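You operate a simulated robot arm through the tools that you are given. There is no shell and no other tool.

Carry out the task below with a simulated robot arm. There is one attempt and no reset: what you move stays moved.

## Task
Cap the open port, tighten its white wing nut, shut the vent and open the inlet.
Fine: the inlet opens last; no drips; the other valves and nut stay.

It is judged by the outcome, as a careful person would: the job done as asked, and still so three seconds after it is handed in. It fails if anything else is knocked over, pushed out of place, dropped, spilled or broken. Lids that push on must go on centred and level and be pressed home; caps that screw on are set level and turned clockwise until they are tight.

## Robot
A 6-joint arm with a two-finger parallel gripper, fixed in place. Base frame: the origin is at the foot of the arm, x ahead of it, y to its left, z up. Readings come in mm, rad, newtons and seconds.
With the tool pointing down near the work surface it reaches from about 340 to 760 mm from the base axis. Its first joint turns from -1.152 to 1.152 rad. Payload 2.45 kg.
The tool frame sits at the grasp point between the pads (the TCP): z along the fingers, y along the line on which they close. The tips reach 24 mm beyond it. The gripper opens to 68 mm. The fingers are 17 mm wide and 10 mm thick; the gripper's body (40 by 70 mm) begins 41 mm behind the TCP.
Orientation is that of the tool frame in the base frame, as a unit quaternion [x, y, z, w]. With the fingers straight down and closing along the base's y, the tool's x points along the base's -x, its y along +y and its z along -z.

## Interface
- The arm moves only by the tool apply_moves. Its argument "targets" is a list of rows, each an object of numbers (a shift or turn left out is 0, a gripper value left out holds the last): "x", "y", "z": the shift along the tool's x, y, z in units of 250 mm (1.0 is 250 mm); "wx", "wy", "wz": the turn, a rotation vector about the tool's x, y, z in units of 60 degrees (1.0 is 60 degrees); "hand": the opening, from 0 (shut) to 1 (fully open). In form: [{"x": .., "y": .., "z": .., "wx": .., "wy": .., "wz": .., "hand": ..}, ...]. A call has 1 to 20 rows; each row is the pose to reach, as a shift and turn from the pose commanded when the call began, along the tool's axes at that moment. A call with a number of a shift or a turn outside -1 to 1 is refused whole. A row lasts 0.2 s, in which the tool goes at most 50 mm and 0.15 rad; a call with a longer step from one row to the next is refused whole, and so is a gripper value outside its range. A pose out of reach is approached as far as the arm can. The call stops where the force on the tool passes 40 N (or 10 N more than at its start, if that is more) or the arm is blocked; 0.2 s more then pass. The fingers move at their own pace (about 108 mm/s each) and stop on an object; they squeeze with about 26 N. The grip force told is the motor's: it shows also when the fingers shut on nothing. Time passes only in rows, and 0.2 s behind the last, so rows that repeat a pose let the fingers close. The reply holds the time, the measured pose of the TCP, the force on the tool along the base axes, the opening and the grip force, in the units named above and with some noise, with the torque about the TCP (base axes, N m) and any sound that the robot's microphone picked up, and new pictures: "show" is both (left out), scene, wrist or none.
- Cameras (640 x 400 px; columns grow to the right, rows downward): "scene" is fixed at [173.8, 419.1, 1466.4]; the picture's right is [-0.68, -0.73, 0.00], its down [-0.40, 0.37, -0.84] and it looks along [0.62, -0.57, -0.54] (base axes); focal length 302 px, centre (320, 200). "wrist" rides on the gripper at [84, 11, -75] in the tool frame; the picture's right is [-0.13, 0.99, 0.00], its down [-0.60, -0.08, -0.79] and it looks along [-0.79, -0.10, 0.61] (tool axes); focal length 251 px, centre (320, 200). There is no depth. A picture from a camera that has moved, and an enlarged one, comes with that camera's place and axes in the base frame and with its lens.
- inspect(camera, box): a new picture of the part [left, top, right, bottom] of that camera's present view, enlarged. No time passes.
- job_done(): hands the job in; it is judged then, once.

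Places have to be worked out from the pictures, the camera data and where the tool is seen. Open the gripper and draw the arm clear of the work before you hand the job in, unless the task says otherwise.

The tools are called as a command line: name --argument value ..., lists and objects as JSON in quotes. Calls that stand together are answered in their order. apply_moves: Moves the arm, as the interface text tells. Its arguments: {"type":"object","properties":{"targets":{"type":"array"},"show":{"type":"string","enum":["both","scene","wrist","none"]}},"required":["targets"]} The other tools are called the same way: inspect (camera, box) takes an enlarged picture of a part of a camera's view; job_done () hands the job in.

At the start:

```text
time: 0.0
tool_pos: [499.7, -55.6, 1294.5]
tcp_rot: [0.0, 1.0, 0.001, 0.002]
ft_force: [0.7, 0.6, 0.2]
torque: [0.0, -0.02, -0.04]
gripper_width: 67.8
grasp_force: 0.1
```

scene: 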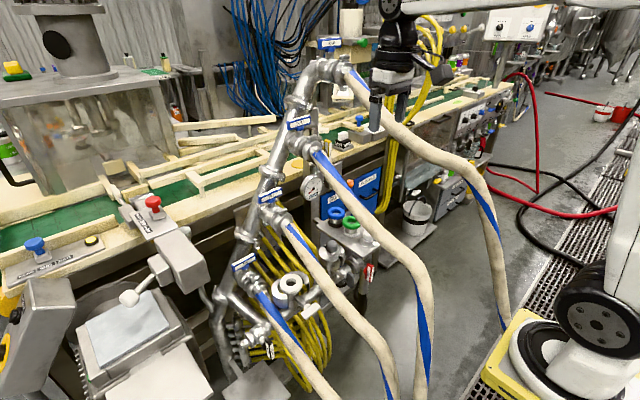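
wrist: 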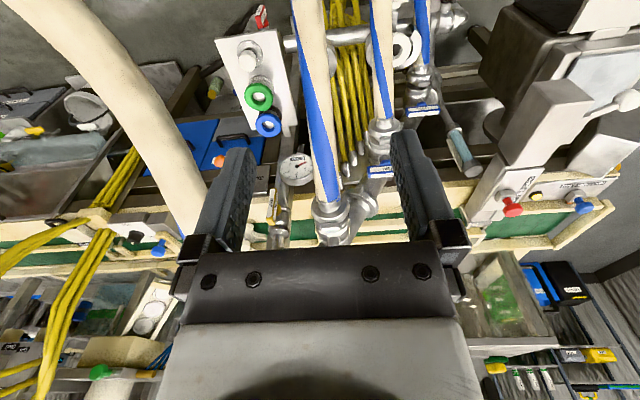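

I start by enlarging the scene to find the port, wing nuts, valves and cap.

inspect --camera "scene" --box '[200, 40, 440, 190]'

inspect --camera "scene" --box '[200, 170, 400, 295]'

inspect --camera "scene" --box '[200, 250, 400, 400]'

inspect --camera "wrist" --box '[200, 0, 340, 220]'

inspect --camera "wrist" --box '[300, 0, 500, 220]'

```text
2.67 times, centred on (320, 115) of scene
camera zoom: at [173.8, 419.1, 1466.4], right [-0.68, -0.73, 0.0], down [-0.4, 0.37, -0.84], along [0.62, -0.57, -0.54], focal length 807 px, centre (320, 427)
```

zoom: 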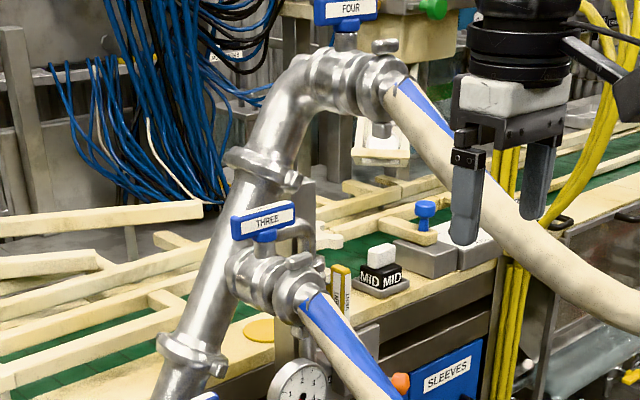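

```text
3.20 times, centred on (300, 232) of scene
camera zoom: at [173.8, 419.1, 1466.4], right [-0.68, -0.73, 0.0], down [-0.4, 0.37, -0.84], along [0.62, -0.57, -0.54], focal length 968 px, centre (384, 96)
```

zoom: 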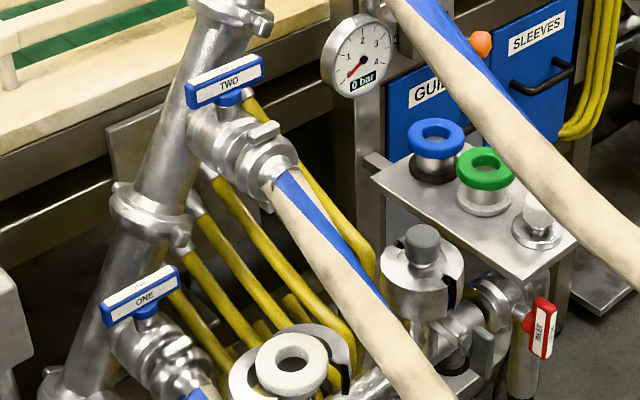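

```text
2.67 times, centred on (300, 325) of scene
camera zoom: at [173.8, 419.1, 1466.4], right [-0.68, -0.73, 0.0], down [-0.4, 0.37, -0.84], along [0.62, -0.57, -0.54], focal length 807 px, centre (373, -133)
```

zoom: 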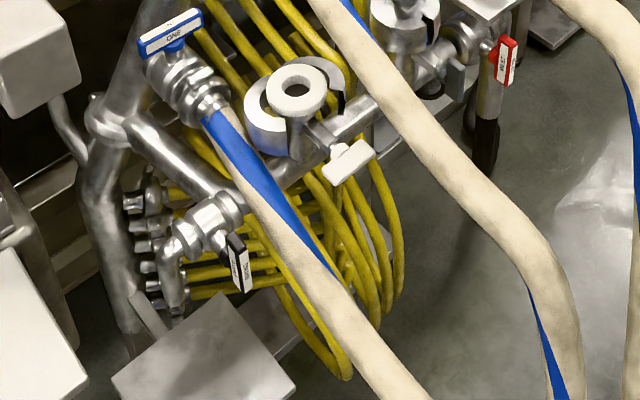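

```text
1.82 times, centred on (270, 110) of wrist
camera zoom: at [417.4, -44.2, 1368.0], right [0.13, 0.99, 0.0], down [0.6, -0.08, 0.8], along [0.79, -0.1, -0.61], focal length 457 px, centre (411, 364)
```

zoom: 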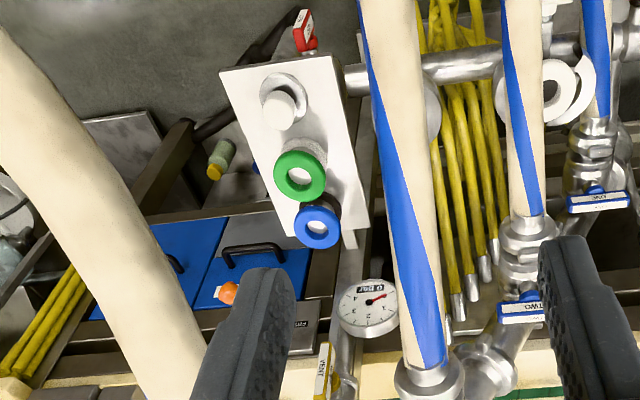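

```text
1.82 times, centred on (400, 110) of wrist
camera zoom: at [417.4, -44.2, 1368.0], right [0.13, 0.99, 0.0], down [0.6, -0.08, 0.8], along [0.79, -0.1, -0.61], focal length 457 px, centre (174, 364)
```

zoom: 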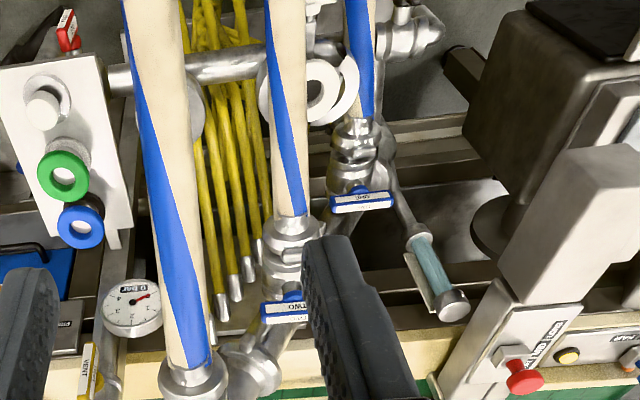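

The key parts look to be the lower port assembly, the plate with coloured caps and the labelled valves. I zoom in harder on each.

inspect --camera "scene" --box '[262, 260, 342, 310]'

inspect --camera "scene" --box '[310, 195, 390, 245]'

inspect --camera "scene" --box '[310, 235, 390, 285]'

inspect --camera "scene" --box '[290, 130, 370, 180]'

inspect --camera "scene" --box '[220, 310, 300, 360]'

inspect --camera "wrist" --box '[210, 0, 320, 70]'

inspect --camera "wrist" --box '[360, 0, 470, 70]'

inspect --camera "wrist" --box '[240, 140, 350, 240]'

```text
8.00 times, centred on (302, 285) of scene
camera zoom: at [173.8, 419.1, 1466.4], right [-0.68, -0.73, 0.0], down [-0.4, 0.37, -0.84], along [0.62, -0.57, -0.54], focal length 2420 px, centre (464, -480)
```

zoom: 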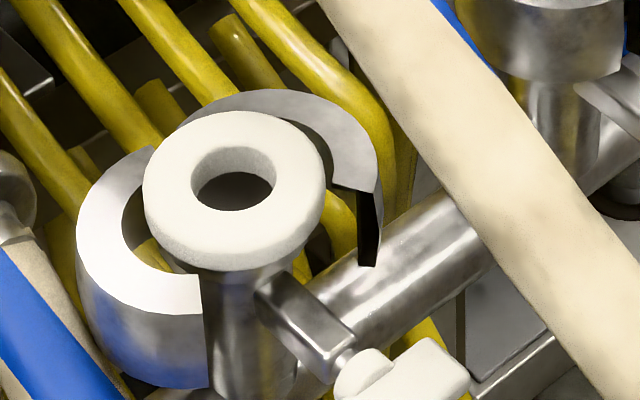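

```text
8.00 times, centred on (350, 220) of scene
camera zoom: at [173.8, 419.1, 1466.4], right [-0.68, -0.73, 0.0], down [-0.4, 0.37, -0.84], along [0.62, -0.57, -0.54], focal length 2420 px, centre (80, 40)
```

zoom: 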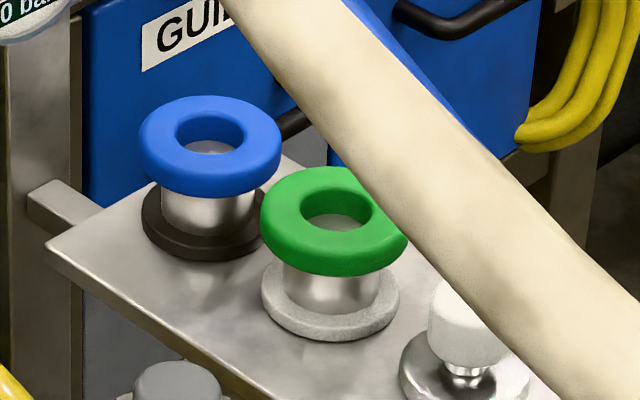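

```text
8.00 times, centred on (350, 260) of scene
camera zoom: at [173.8, 419.1, 1466.4], right [-0.68, -0.73, 0.0], down [-0.4, 0.37, -0.84], along [0.62, -0.57, -0.54], focal length 2420 px, centre (80, -280)
```

zoom: 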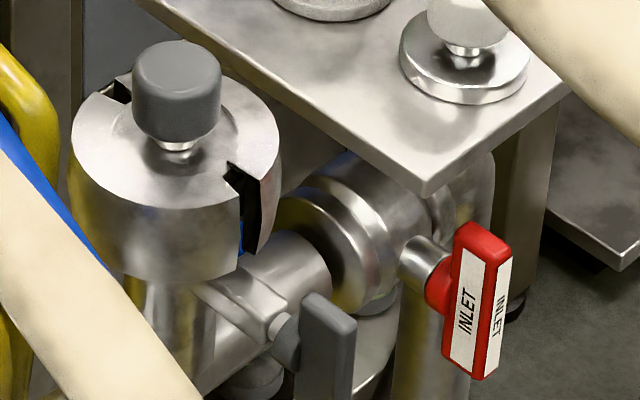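

```text
8.00 times, centred on (330, 155) of scene
camera zoom: at [173.8, 419.1, 1466.4], right [-0.68, -0.73, 0.0], down [-0.4, 0.37, -0.84], along [0.62, -0.57, -0.54], focal length 2420 px, centre (240, 560)
```

zoom: 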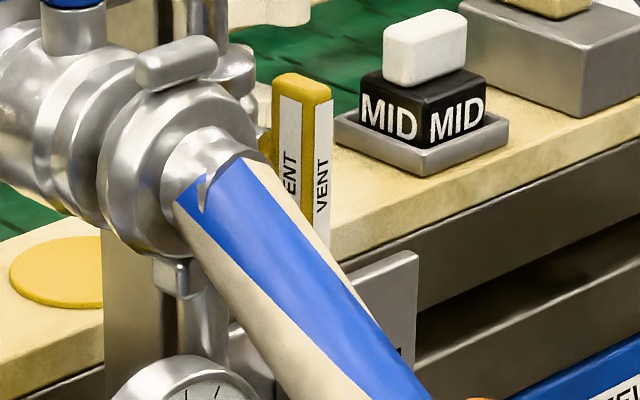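

```text
8.00 times, centred on (260, 335) of scene
camera zoom: at [173.8, 419.1, 1466.4], right [-0.68, -0.73, 0.0], down [-0.4, 0.37, -0.84], along [0.62, -0.57, -0.54], focal length 2420 px, centre (800, -880)
```

zoom: 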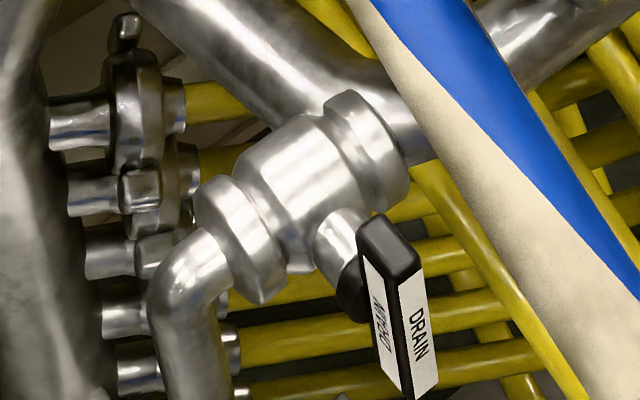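

```text
5.71 times, centred on (265, 35) of wrist
camera zoom: at [417.4, -44.2, 1368.0], right [0.13, 0.99, 0.0], down [0.6, -0.08, 0.8], along [0.79, -0.1, -0.61], focal length 1437 px, centre (634, 1143)
```

zoom: 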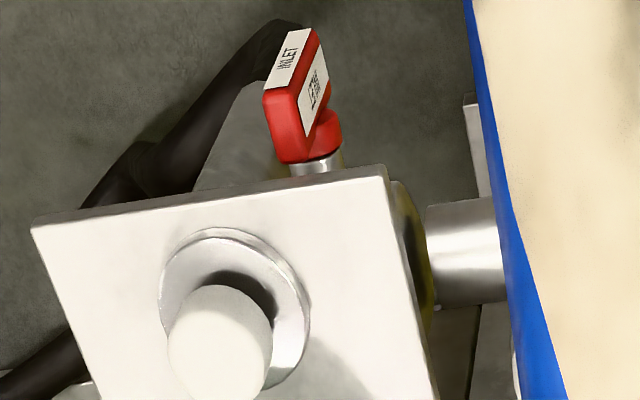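

```text
5.71 times, centred on (415, 35) of wrist
camera zoom: at [417.4, -44.2, 1368.0], right [0.13, 0.99, 0.0], down [0.6, -0.08, 0.8], along [0.79, -0.1, -0.61], focal length 1437 px, centre (-223, 1143)
```

zoom: 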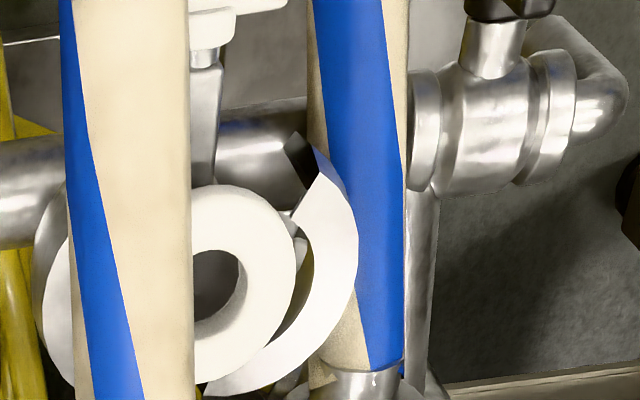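

```text
4.00 times, centred on (295, 190) of wrist
camera zoom: at [417.4, -44.2, 1368.0], right [0.13, 0.99, 0.0], down [0.6, -0.08, 0.8], along [0.79, -0.1, -0.61], focal length 1006 px, centre (420, 240)
```

zoom: 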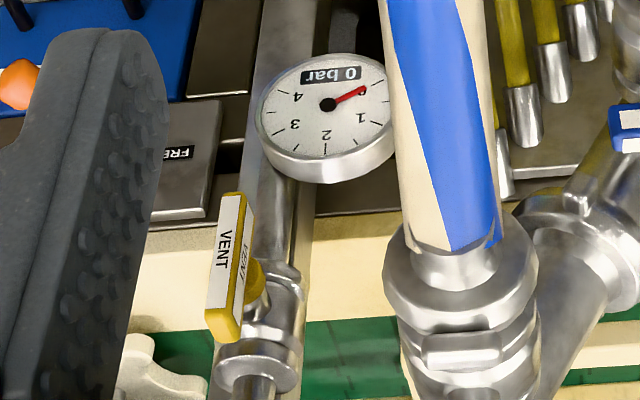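

From the two views I place the white-knobbed cap at about (632,-218,805), the open port at about (660,81,811) and the VENT handle at about (791,-181,1090). I raise the arm and move it to the right, past hose FOUR, for a better look.

apply_moves --targets '[{"z": -0.2}, {"x": 0.05, "y": -0.18, "z": -0.22}, {"x": 0.1, "y": -0.36, "z": -0.22}, {"x": 0.15, "y": -0.54, "z": -0.22}, {"x": 0.2, "y": -0.72, "z": -0.22}, {"x": 0.25, "y": -0.88, "z": -0.22}, {"x": 0.28, "y": -0.98, "z": -0.22}, {"x": 0.28, "y": -0.98, "z": -0.22}]'

```text
time: 1.8
tool_pos: [428.8, -301.8, 1347.3]
tcp_rot: [0.0, 1.0, 0.001, 0.002]
ft_force: [0.1, 0.2, 0.0]
torque: [0.03, -0.03, 0.04]
gripper_width: 67.8
grasp_force: 0.1
camera wrist: at [345.5, -290.5, 1420.5], right [0.13, 0.99, 0.0], down [0.6, -0.08, 0.79], along [0.79, -0.1, -0.61], focal length 251 px, centre (320, 200)
```

scene: 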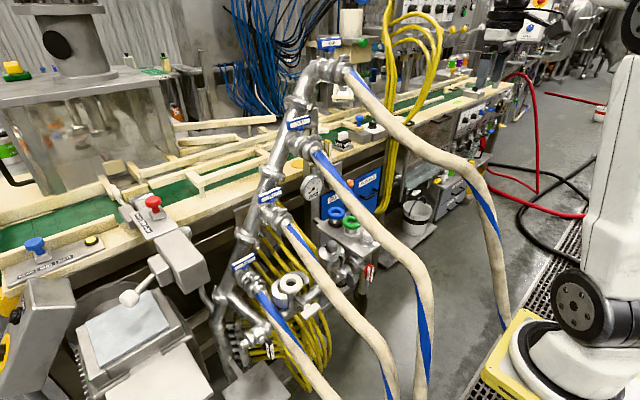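
wrist: 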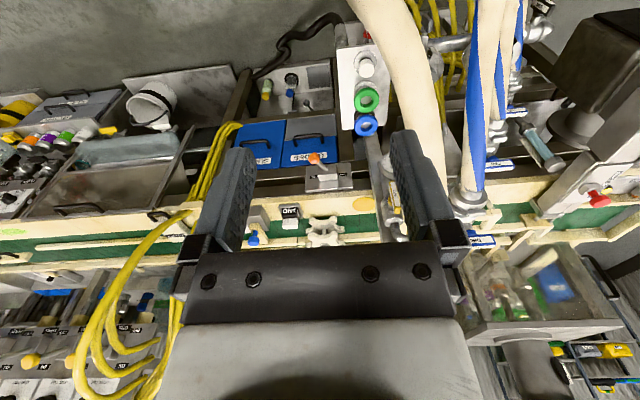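

The new view shows the plate clearly to the right of hose FOUR. I tilt the tool so the camera looks further down and get enlarged views.

apply_moves --targets '[{"wy": 0.13, "y": -0.05}, {"wy": 0.26, "y": -0.1, "z": 0.1}, {"wy": 0.39, "y": -0.15, "z": 0.2}, {"wy": 0.5, "y": -0.15, "z": 0.3}, {"wy": 0.5, "y": -0.15, "z": 0.3}]'

inspect --camera "wrist" --box '[260, 20, 500, 220]'

```text
time: 3.0
tool_pos: [428.1, -339.4, 1272.4]
tcp_rot: [0.0, 0.966, 0.0, -0.258]
ft_force: [0.0, -0.4, 0.6]
torque: [-0.03, 0.01, 0.06]
gripper_width: 67.8
grasp_force: 0.0
camera wrist: at [394.7, -328.5, 1377.7], right [0.11, 0.99, -0.06], down [0.92, -0.08, 0.39], along [0.38, -0.1, -0.92], focal length 251 px, centre (320, 200)
```

scene: 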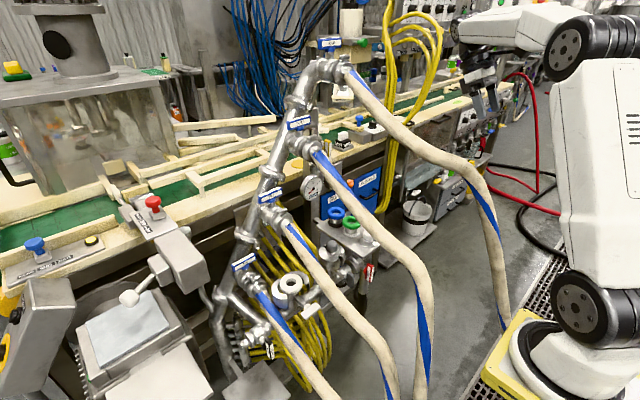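
wrist: 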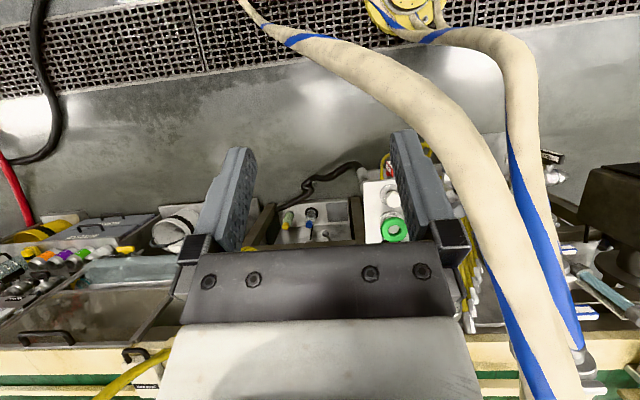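

```text
2.00 times, centred on (380, 120) of wrist
camera zoom: at [394.7, -328.5, 1377.7], right [0.11, 0.99, -0.06], down [0.92, -0.08, 0.39], along [0.38, -0.1, -0.92], focal length 503 px, centre (200, 360)
```

zoom: 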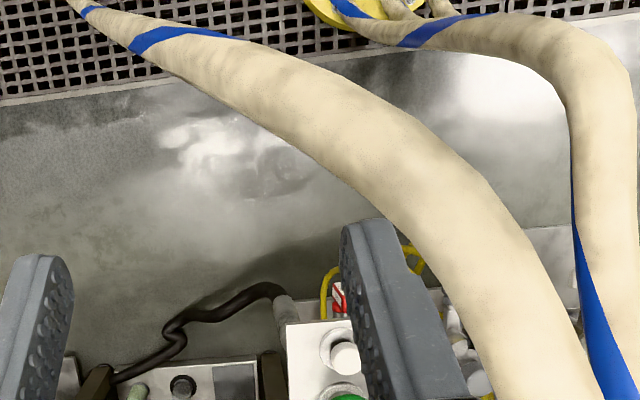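

The right finger hides the plate, so I close the fingers to clear the view and zoom on the plate and inlet.

apply_moves --targets '[{"hand": 0.0}, {"hand": 0.0, "z": 0.0}, {"hand": 0.0}]' --show "wrist"

inspect --camera "wrist" --box '[340, 130, 460, 250]'

```text
time: 3.8
tool_pos: [428.8, -340.8, 1272.6]
tcp_rot: [0.0, 0.967, 0.001, -0.256]
ft_force: [-0.5, -0.5, 0.4]
torque: [-0.03, 0.02, -0.03]
gripper_width: 0.0
grasp_force: 23.2
camera wrist: at [394.6, -328.5, 1377.9], right [0.11, 0.99, -0.06], down [0.92, -0.08, 0.39], along [0.38, -0.1, -0.92], focal length 251 px, centre (320, 200)
```

wrist: 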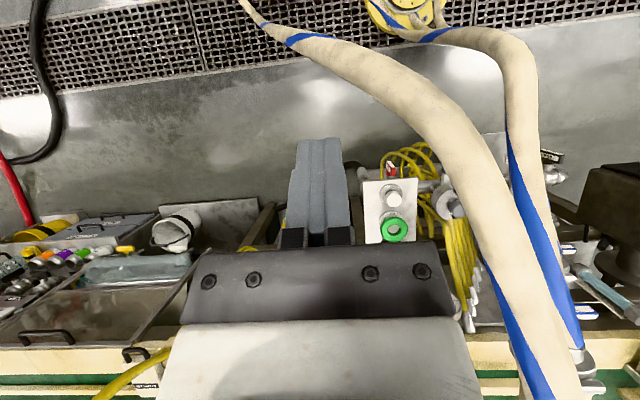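

```text
3.33 times, centred on (400, 190) of wrist
camera zoom: at [394.6, -328.5, 1377.9], right [0.11, 0.99, -0.06], down [0.92, -0.08, 0.39], along [0.38, -0.1, -0.92], focal length 838 px, centre (53, 233)
```

zoom: 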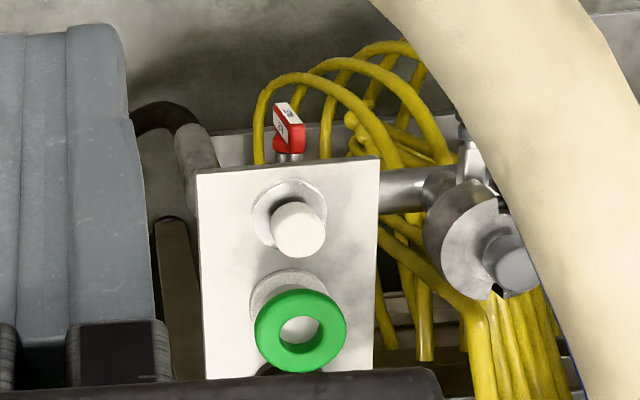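

The cap position is confirmed at about (632,-219,805), and the inlet handle is at about (590,-200,720), just in front of the plate edge. Next I go over the hoses to the left to look at the port and its wing nut.

apply_moves --targets '[{"x": 0.08, "z": -0.14}, {"x": 0.16, "z": -0.28, "y": 0.05}, {"x": 0.16, "z": -0.28, "y": 0.24}, {"x": 0.16, "z": -0.28, "y": 0.43}, {"x": 0.16, "z": -0.28, "y": 0.62}, {"x": 0.16, "z": -0.28, "y": 0.81}, {"x": 0.16, "z": -0.28, "y": 1.0}]' --show "none"

apply_moves --targets '[{"y": 0.19}, {"y": 0.38}, {"y": 0.57}, {"y": 0.76}, {"y": 0.95}, {"y": 1.0}, {"y": 1.0}]'

```text
time: 5.4
tool_pos: [427.5, -86.7, 1322.9]
tcp_rot: [0.0, 0.967, 0.0, -0.257]
ft_force: [-0.2, 0.2, -0.4]
torque: [-0.01, 0.0, 0.03]
gripper_width: 0.0
grasp_force: 23.6
out of reach, approached as far as the arm can: row 2, 3, 4, 5, 6, 7
```

```text
time: 7.0
tool_pos: [423.9, 161.2, 1323.1]
tcp_rot: [0.0, 0.966, 0.0, -0.258]
ft_force: [-0.9, 0.2, -0.7]
torque: [-0.01, 0.02, 0.0]
gripper_width: 0.2
grasp_force: 23.0
out of reach, approached as far as the arm can: row 1
camera wrist: at [391.0, 172.2, 1428.6], right [0.11, 0.99, -0.06], down [0.92, -0.08, 0.39], along [0.38, -0.1, -0.92], focal length 251 px, centre (320, 200)
```

scene: 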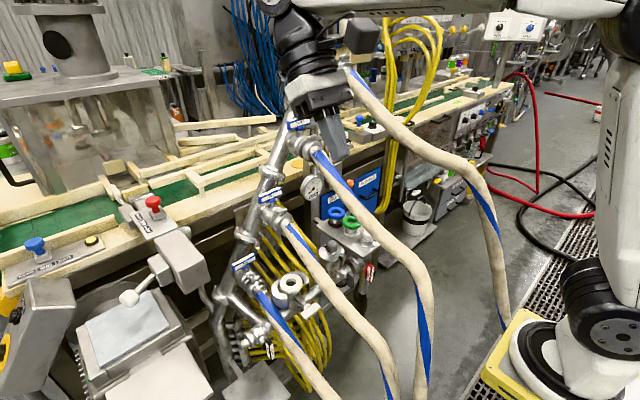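
wrist: 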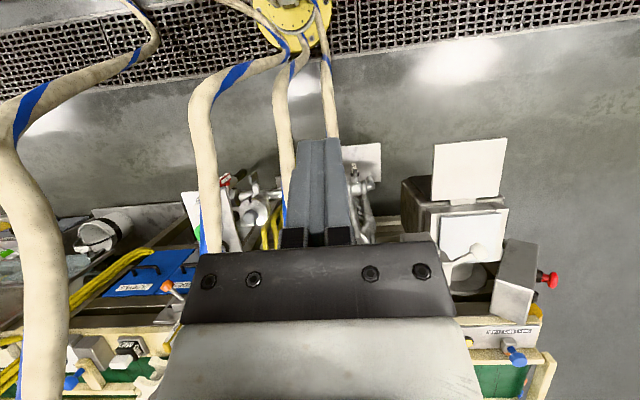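

I drop lower and further left, with less tilt, to look across at the port and nut beside the fingers.

apply_moves --targets '[{"y": 0.15, "x": -0.06, "z": 0.1, "wy": -0.08}, {"y": 0.3, "x": -0.12, "z": 0.2, "wy": -0.16}, {"y": 0.45, "x": -0.18, "z": 0.3, "wy": -0.24}, {"y": 0.56, "x": -0.24, "z": 0.42, "wy": -0.3}, {"y": 0.56, "x": -0.3, "z": 0.52, "wy": -0.3}, {"y": 0.56, "x": -0.3, "z": 0.52, "wy": -0.3}]'

```text
time: 8.4
tool_pos: [420.6, 303.4, 1173.4]
tcp_rot: [0.0, 0.995, 0.001, -0.104]
ft_force: [-0.6, 0.5, 0.7]
torque: [0.04, -0.02, 0.0]
gripper_width: 0.0
grasp_force: 23.9
camera wrist: at [356.4, 315.2, 1261.5], right [0.13, 0.99, -0.03], down [0.75, -0.08, 0.65], along [0.65, -0.1, -0.76], focal length 251 px, centre (320, 200)
```

scene: 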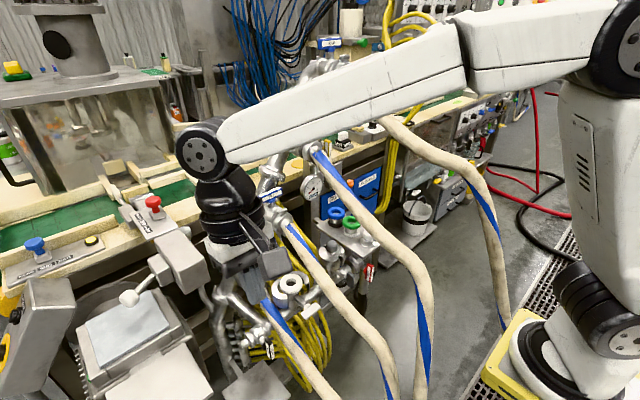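
wrist: 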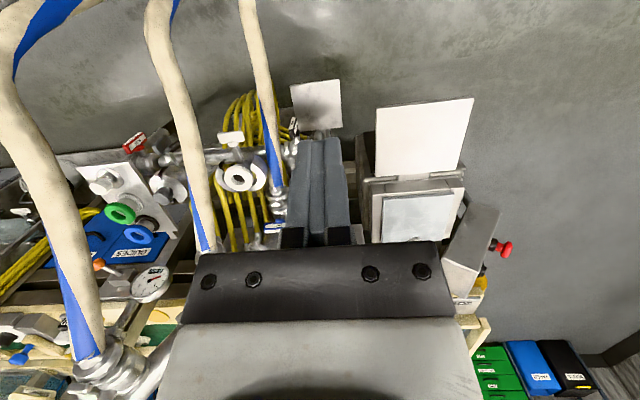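

Now the port, clamp and white wing nut are in clear view, so I enlarge them.

inspect --camera "wrist" --box '[205, 115, 285, 205]'

inspect --camera "wrist" --box '[75, 120, 205, 250]'

inspect --camera "wrist" --box '[60, 230, 200, 330]'

inspect --camera "scene" --box '[150, 80, 320, 330]'

```text
4.44 times, centred on (245, 160) of wrist
camera zoom: at [356.4, 315.2, 1261.5], right [0.13, 0.99, -0.03], down [0.75, -0.08, 0.65], along [0.65, -0.1, -0.76], focal length 1118 px, centre (653, 378)
```

zoom: 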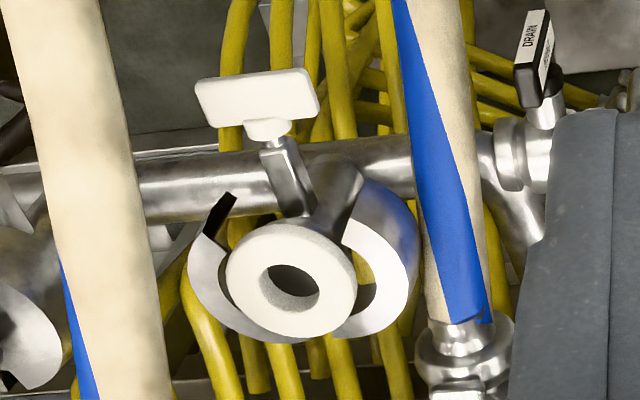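

```text
3.08 times, centred on (140, 185) of wrist
camera zoom: at [356.4, 315.2, 1261.5], right [0.13, 0.99, -0.03], down [0.75, -0.08, 0.65], along [0.65, -0.1, -0.76], focal length 774 px, centre (874, 246)
```

zoom: 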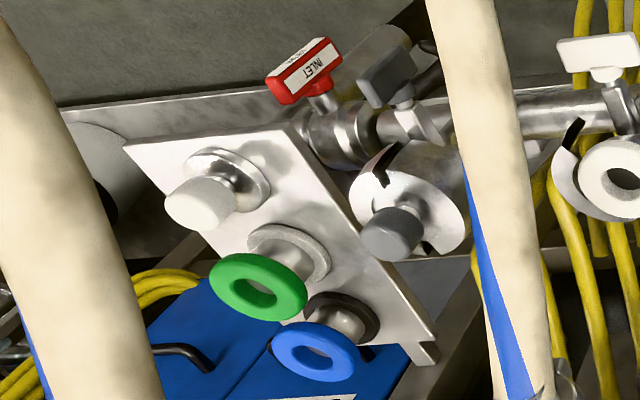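

```text
4.00 times, centred on (130, 280) of wrist
camera zoom: at [356.4, 315.2, 1261.5], right [0.13, 0.99, -0.03], down [0.75, -0.08, 0.65], along [0.65, -0.1, -0.76], focal length 1006 px, centre (1080, -120)
```

zoom: 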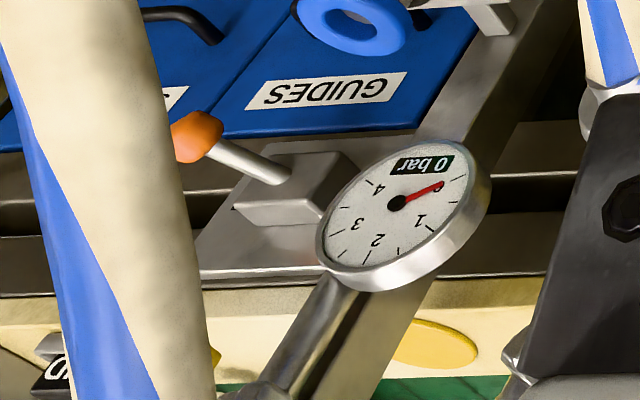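

```text
1.60 times, centred on (235, 205) of scene
camera zoom: at [173.8, 419.1, 1466.4], right [-0.68, -0.73, 0.0], down [-0.4, 0.37, -0.84], along [0.62, -0.57, -0.54], focal length 484 px, centre (456, 192)
```

zoom: 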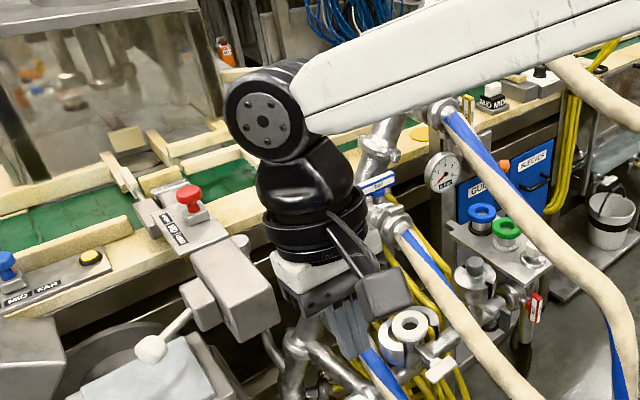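

The port centre is at about (662,82,806). The wing nut is about (585,83,770) on a bolt pointing toward -x. The free slot to the cap, vent and inlet runs between hoses FOUR and THREE, so I go back up and over to look into it.

apply_moves --targets '[{"z": -0.19, "wy": -0.05}, {"z": -0.38, "x": 0.02, "wy": -0.1}, {"z": -0.57, "x": 0.04, "wy": -0.15}, {"z": -0.6, "x": 0.044, "y": -0.17, "wy": -0.2}, {"z": -0.6, "x": 0.044, "y": -0.36, "wy": -0.2}, {"z": -0.6, "x": 0.044, "y": -0.55, "wy": -0.2}, {"z": -0.6, "x": 0.044, "y": -0.74, "wy": -0.2}, {"z": -0.6, "x": 0.044, "y": -0.93, "wy": -0.2}, {"z": -0.6, "x": 0.044, "y": -1.0, "wy": -0.2}]' --show "none"

apply_moves --targets '[{"y": -0.19}, {"y": -0.38}, {"y": -0.57}, {"y": -0.72, "x": -0.05}, {"y": -0.72, "x": -0.05}]'

```text
time: 10.4
tool_pos: [442.6, 49.8, 1323.0]
tcp_rot: [0.0, 1.0, 0.001, 0.003]
ft_force: [-0.7, -0.1, 0.3]
torque: [-0.04, -0.02, 0.0]
gripper_width: 0.0
grasp_force: 23.5
```

```text
time: 11.6
tool_pos: [456.0, -128.8, 1320.5]
tcp_rot: [0.0, 1.0, 0.0, 0.001]
ft_force: [-0.5, 1.0, -0.5]
torque: [0.01, -0.01, -0.03]
gripper_width: 0.0
grasp_force: 23.6
camera wrist: at [373.5, -117.9, 1394.3], right [0.13, 0.99, 0.0], down [0.6, -0.08, 0.8], along [0.79, -0.1, -0.61], focal length 251 px, centre (320, 200)
```

scene: 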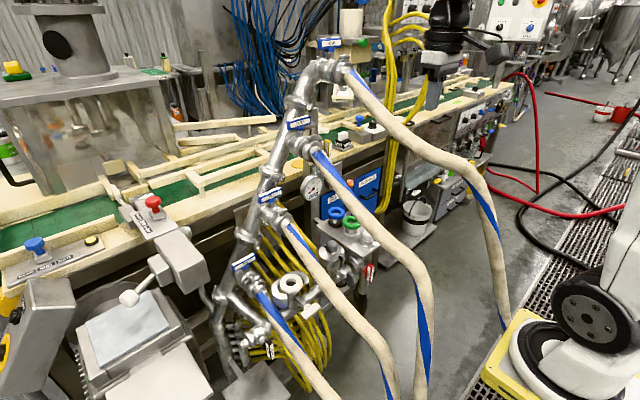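
wrist: 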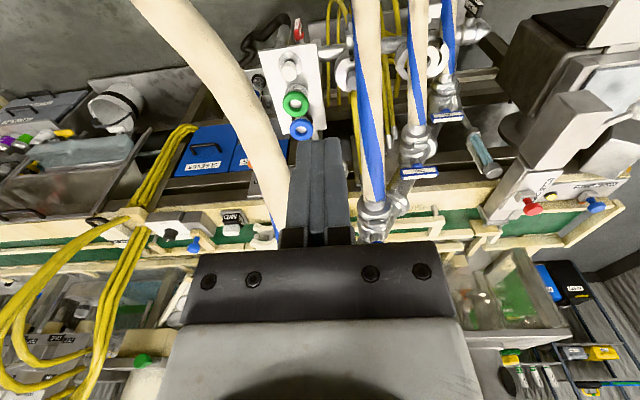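

Measuring again from this view, the slot between hose FOUR (y about -200) and hose THREE (y about -70) has roughly 90 mm free. I zoom on the vent and inlet before going in.

inspect --camera "wrist" --box '[230, 0, 350, 75]'

inspect --camera "wrist" --box '[330, 150, 430, 250]'

inspect --camera "scene" --box '[300, 130, 350, 210]'

```text
5.33 times, centred on (290, 38) of wrist
camera zoom: at [373.5, -117.9, 1394.3], right [0.13, 0.99, 0.0], down [0.6, -0.08, 0.8], along [0.79, -0.1, -0.61], focal length 1341 px, centre (480, 1067)
```

zoom: 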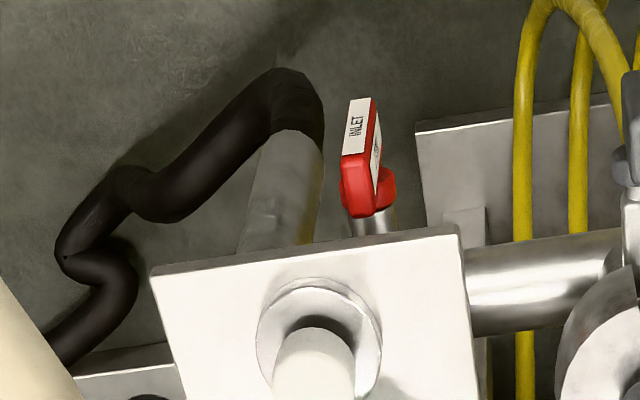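

```text
4.00 times, centred on (380, 200) of wrist
camera zoom: at [373.5, -117.9, 1394.3], right [0.13, 0.99, 0.0], down [0.6, -0.08, 0.8], along [0.79, -0.1, -0.61], focal length 1006 px, centre (80, 200)
```

zoom: 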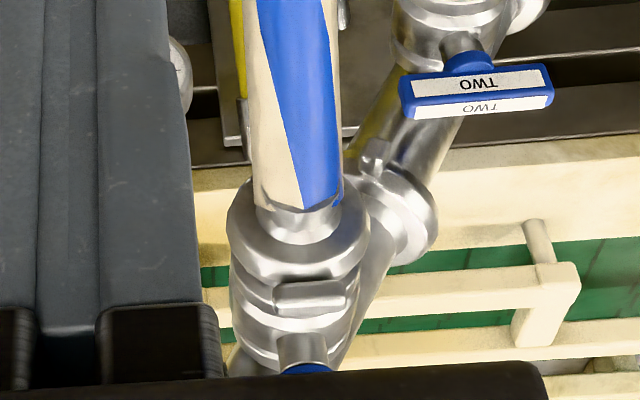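

```text
5.00 times, centred on (325, 170) of scene
camera zoom: at [173.8, 419.1, 1466.4], right [-0.68, -0.73, 0.0], down [-0.4, 0.37, -0.84], along [0.62, -0.57, -0.54], focal length 1512 px, centre (295, 350)
```

zoom: 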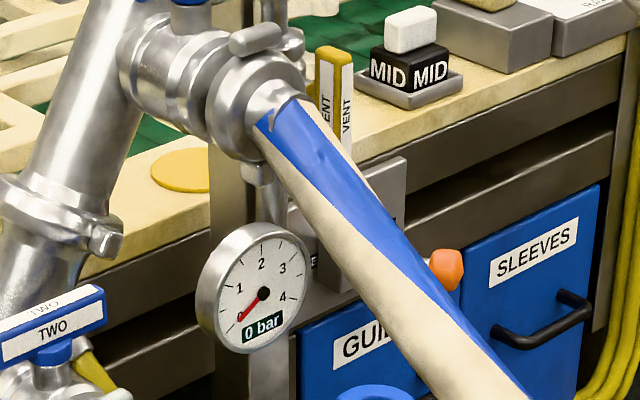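

I enter the slot between hoses FOUR and THREE at nominal yaw, fingers shut, to see the vent from close by.

apply_moves --targets '[{"x": -0.1, "y": -0.006, "z": 0.14}, {"x": -0.2, "y": -0.012, "z": 0.28}, {"x": -0.3, "y": -0.018, "z": 0.42}, {"x": -0.4, "y": -0.024, "z": 0.54}, {"x": -0.4, "y": -0.024, "z": 0.54}]'

```text
time: 12.8
tool_pos: [558.8, -138.5, 1185.8]
tcp_rot: [0.0, 1.0, 0.001, 0.001]
ft_force: [0.7, -1.3, -0.1]
torque: [-0.02, 0.0, -0.01]
gripper_width: 0.0
grasp_force: 23.5
camera wrist: at [476.4, -127.3, 1259.1], right [0.13, 0.99, 0.0], down [0.6, -0.08, 0.8], along [0.79, -0.1, -0.61], focal length 251 px, centre (320, 200)
```

scene: 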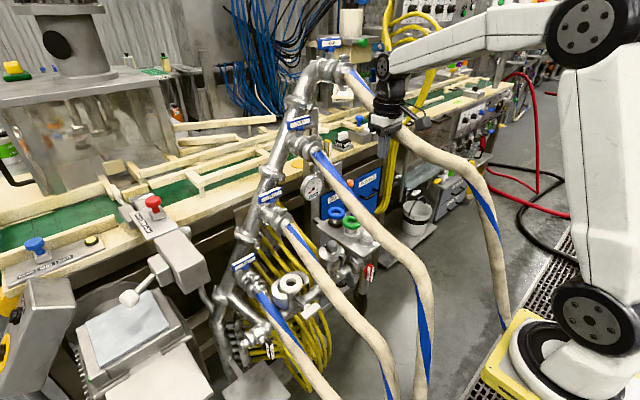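
wrist: 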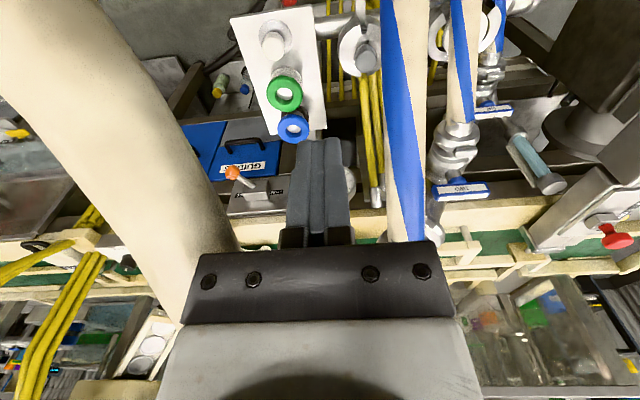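

I check in the scene view how the gripper sits relative to the hoses.

inspect --camera "scene" --box '[330, 40, 450, 190]'

inspect --camera "wrist" --box '[210, 130, 310, 250]'

```text
2.67 times, centred on (390, 115) of scene
camera zoom: at [173.8, 419.1, 1466.4], right [-0.68, -0.73, 0.0], down [-0.4, 0.37, -0.84], along [0.62, -0.57, -0.54], focal length 807 px, centre (133, 427)
```

zoom: 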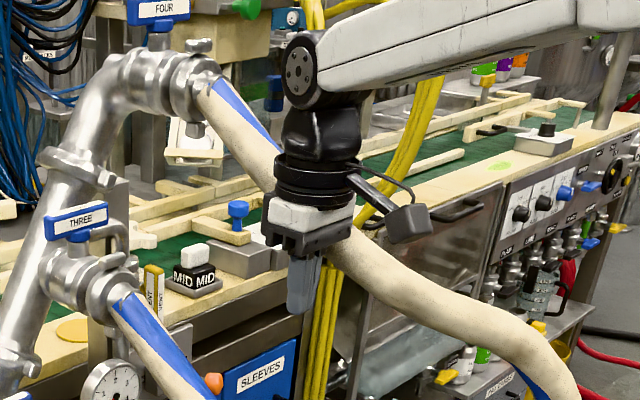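

```text
3.33 times, centred on (260, 190) of wrist
camera zoom: at [476.4, -127.3, 1259.1], right [0.13, 0.99, 0.0], down [0.6, -0.08, 0.8], along [0.79, -0.1, -0.61], focal length 838 px, centre (520, 233)
```

zoom: 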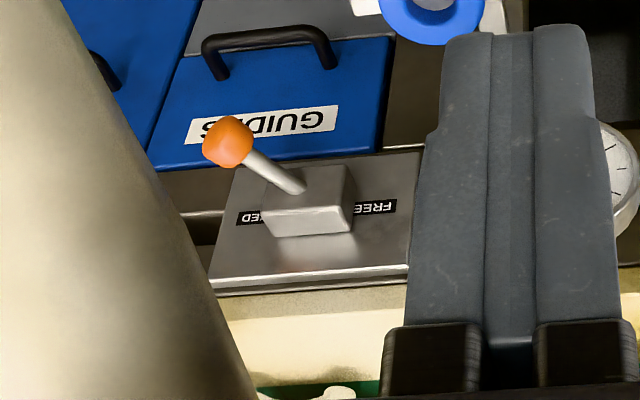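

The gripper sits cleanly in the slot. I pitch the tool forward (fingers toward +x) to bring the vent handle into view.

apply_moves --targets '[{"wy": -0.13}, {"wy": -0.26}, {"wy": -0.39}, {"wy": -0.52}, {"wy": -0.65}, {"wy": -0.75}, {"wy": -0.75}]'

inspect --camera "wrist" --box '[220, 100, 420, 225]'

```text
time: 14.4
tool_pos: [557.0, -135.4, 1186.1]
tcp_rot: [0.0, 0.923, 0.0, 0.384]
ft_force: [1.3, 0.2, 0.2]
torque: [-0.03, -0.04, 0.0]
gripper_width: 0.0
grasp_force: 23.6
camera wrist: at [445.7, -124.4, 1178.1], right [0.09, 0.99, 0.09], down [-0.14, -0.08, 0.99], along [0.99, -0.1, 0.13], focal length 251 px, centre (320, 200)
```

scene: 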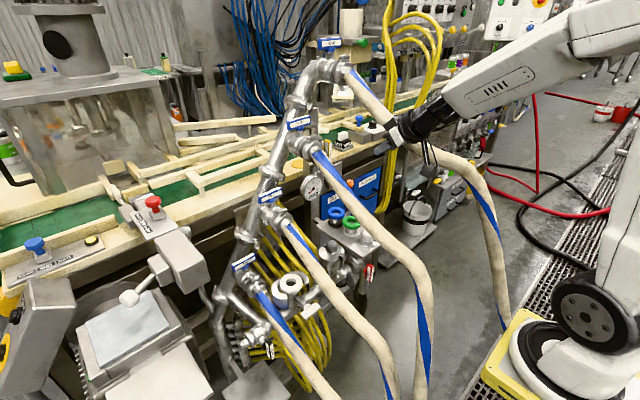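
wrist: 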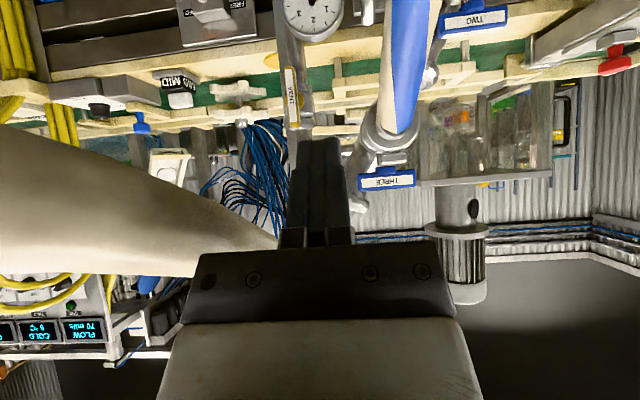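

```text
3.20 times, centred on (320, 162) of wrist
camera zoom: at [445.7, -124.4, 1178.1], right [0.09, 0.99, 0.09], down [-0.14, -0.08, 0.99], along [0.99, -0.1, 0.13], focal length 805 px, centre (320, 320)
```

zoom: 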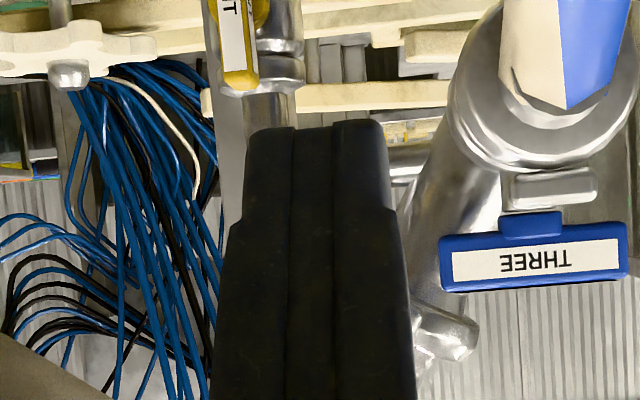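

The VENT handle is visible at about pixel (291,88), with the gauge just below it. I enlarge it.

inspect --camera "wrist" --box '[255, 0, 375, 140]'

```text
2.86 times, centred on (315, 70) of wrist
camera zoom: at [445.7, -124.4, 1178.1], right [0.09, 0.99, 0.09], down [-0.14, -0.08, 0.99], along [0.99, -0.1, 0.13], focal length 718 px, centre (334, 571)
```

zoom: 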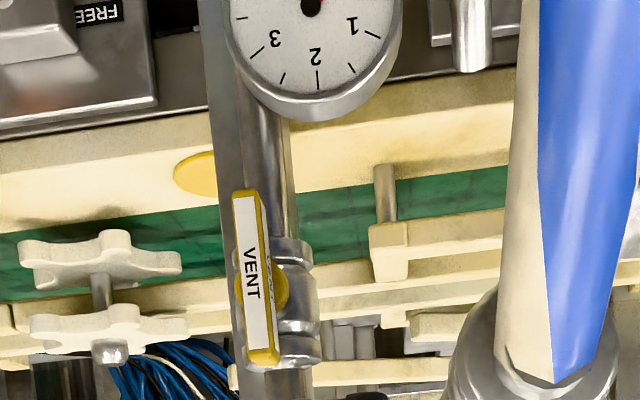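

The VENT handle stands vertical along its vertical pipe, so it is open. Its stem points along -x, and its centre is at about (788,-182,1085). I bring the tool horizontal and approach along the slot, keeping clear of hoses FOUR and THREE.

apply_moves --targets '[{"wy": -0.13, "z": 0.08, "y": -0.01}, {"wy": -0.26, "z": 0.17, "y": -0.03}, {"wy": -0.39, "z": 0.26, "y": -0.05}, {"wy": -0.52, "z": 0.35, "y": -0.07}, {"wy": -0.65, "z": 0.44, "y": -0.09, "x": -0.01}, {"wy": -0.75, "z": 0.53, "y": -0.1, "x": -0.028}, {"wy": -0.75, "z": 0.53, "y": -0.1, "x": -0.028}]'

inspect --camera "wrist" --box '[200, 0, 440, 150]'

inspect --camera "scene" --box '[290, 40, 490, 190]'

```text
time: 16.0
tool_pos: [652.2, -163.2, 1098.5]
tcp_rot: [0.001, 0.705, -0.001, 0.709]
ft_force: [-0.3, -0.5, 0.0]
torque: [-0.01, -0.01, -0.02]
gripper_width: 0.0
grasp_force: 23.5
camera wrist: at [580.1, -151.6, 1012.9], right [0.0, 0.99, 0.13], down [-0.8, -0.08, 0.6], along [0.61, -0.1, 0.79], focal length 251 px, centre (320, 200)
```

scene: 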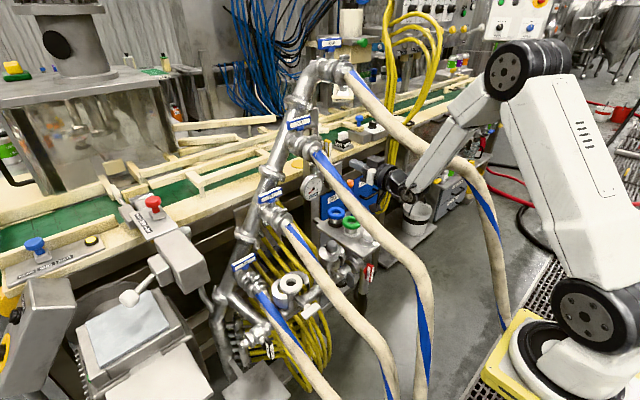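
wrist: 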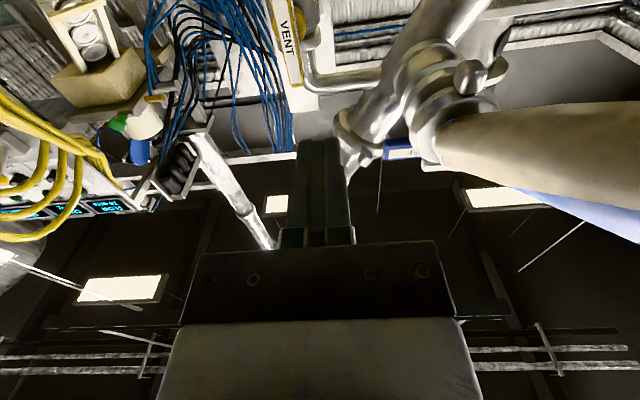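

```text
2.67 times, centred on (320, 75) of wrist
camera zoom: at [580.1, -151.6, 1012.9], right [0.0, 0.99, 0.13], down [-0.8, -0.08, 0.6], along [0.61, -0.1, 0.79], focal length 670 px, centre (320, 533)
```

zoom: 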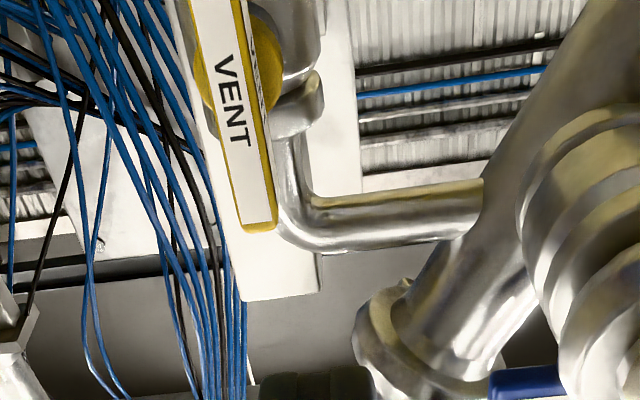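

```text
2.67 times, centred on (390, 115) of scene
camera zoom: at [173.8, 419.1, 1466.4], right [-0.68, -0.73, 0.0], down [-0.4, 0.37, -0.84], along [0.62, -0.57, -0.54], focal length 807 px, centre (133, 427)
```

zoom: 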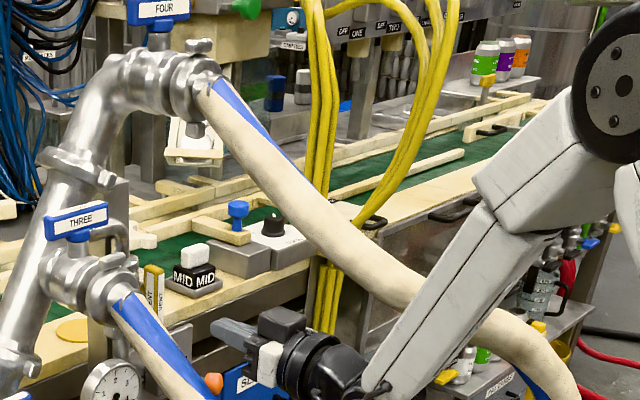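

The vent handle's front face is at about (792,-186), running from z 1046 to 1122. With the fingers shut I move to beside its upper half on the +y side, so I can push that end toward -y (clockwise).

apply_moves --targets '[{"z": 0.14, "x": -0.02}, {"z": 0.28, "x": -0.04, "y": 0.012}, {"z": 0.4, "x": -0.054, "y": 0.012}, {"z": 0.4, "x": -0.054, "y": 0.012}]'

inspect --camera "wrist" --box '[200, 50, 440, 200]'

inspect --camera "scene" --box '[290, 110, 410, 200]'

```text
time: 17.0
tool_pos: [752.6, -158.7, 1110.8]
tcp_rot: [0.0, 0.707, 0.0, 0.708]
ft_force: [0.2, -0.2, -0.2]
torque: [-0.02, 0.01, 0.03]
gripper_width: 0.2
grasp_force: 23.8
camera wrist: at [680.2, -147.1, 1025.1], right [0.0, 0.99, 0.13], down [-0.79, -0.08, 0.6], along [0.61, -0.1, 0.79], focal length 251 px, centre (320, 200)
```

scene: 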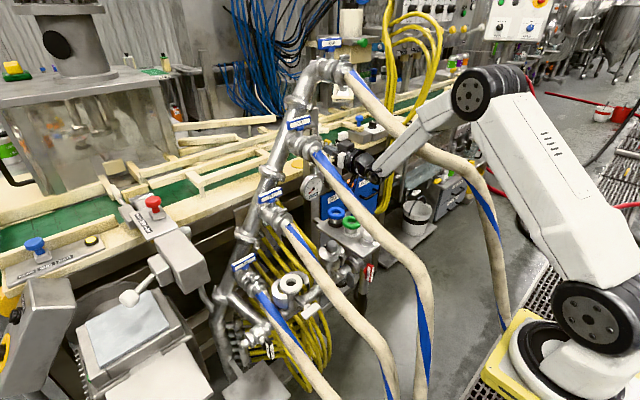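
wrist: 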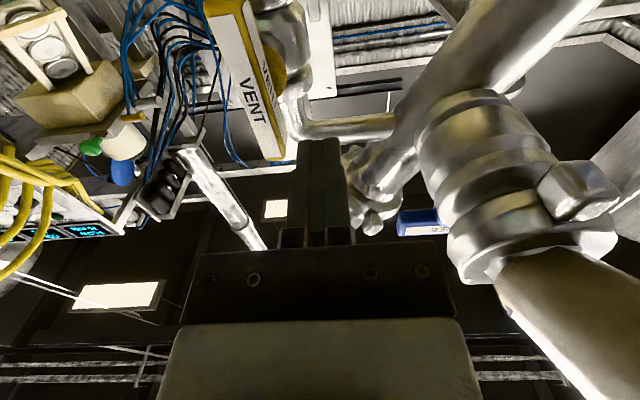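

```text
2.67 times, centred on (320, 125) of wrist
camera zoom: at [680.2, -147.1, 1025.1], right [0.0, 0.99, 0.13], down [-0.79, -0.08, 0.6], along [0.61, -0.1, 0.79], focal length 670 px, centre (320, 400)
```

zoom: 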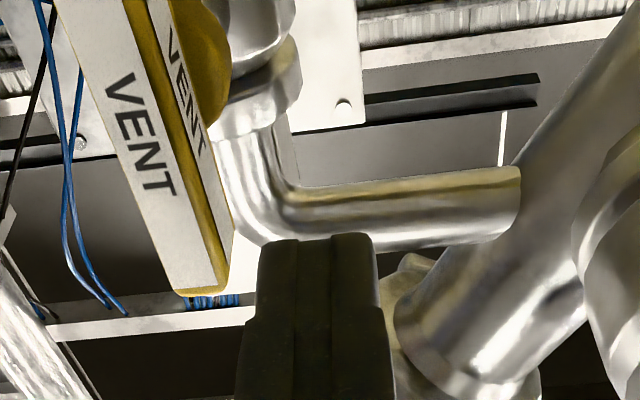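

```text
4.44 times, centred on (350, 155) of scene
camera zoom: at [173.8, 419.1, 1466.4], right [-0.68, -0.73, 0.0], down [-0.4, 0.37, -0.84], along [0.62, -0.57, -0.54], focal length 1344 px, centre (187, 400)
```

zoom: 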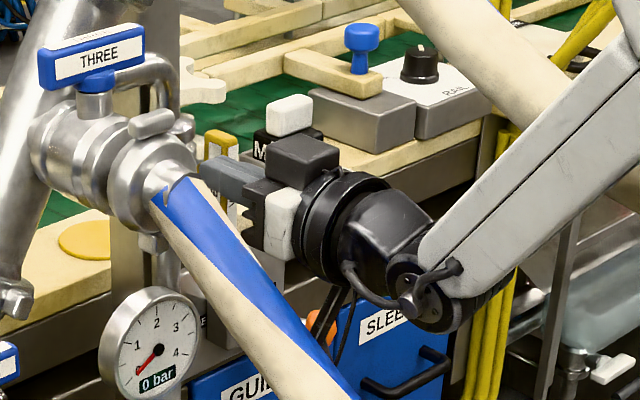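

The fingertip is beside the upper part of the handle with clear space on that side. I advance 28 mm and push the first 30° to see whether it turns this way.

apply_moves --targets '[{"z": 0.06}, {"z": 0.112}, {"z": 0.112, "y": -0.041, "x": -0.005}, {"z": 0.112, "y": -0.06, "x": -0.012}, {"z": 0.112, "y": -0.078, "x": -0.018}, {"z": 0.112, "y": -0.106, "x": -0.024}, {"z": 0.112, "y": -0.106, "x": -0.024}]' --show "wrist"

inspect --camera "scene" --box '[290, 110, 410, 200]'

```text
time: 18.6
tool_pos: [784.3, -184.4, 1117.9]
tcp_rot: [0.0, 0.706, 0.0, 0.708]
ft_force: [-0.4, 1.0, 2.4]
torque: [0.0, 0.04, -0.01]
gripper_width: 0.0
grasp_force: 23.5
camera wrist: at [711.3, -173.4, 1032.4], right [0.0, 0.99, 0.13], down [-0.8, -0.08, 0.6], along [0.61, -0.1, 0.79], focal length 251 px, centre (320, 200)
```

wrist: 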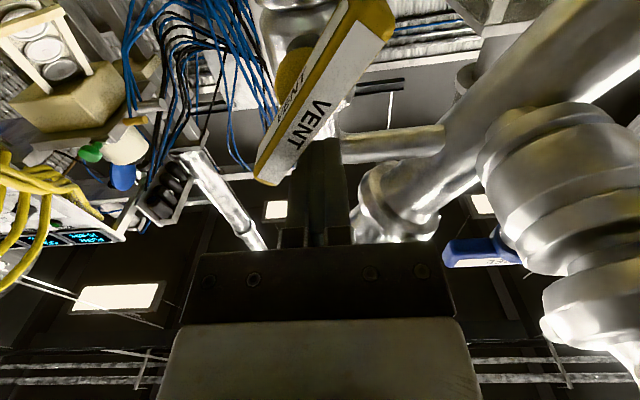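

```text
4.44 times, centred on (350, 155) of scene
camera zoom: at [173.8, 419.1, 1466.4], right [-0.68, -0.73, 0.0], down [-0.4, 0.37, -0.84], along [0.62, -0.57, -0.54], focal length 1344 px, centre (187, 400)
```

zoom: 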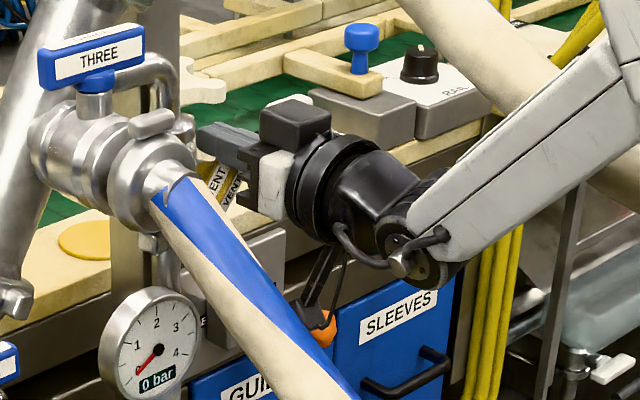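

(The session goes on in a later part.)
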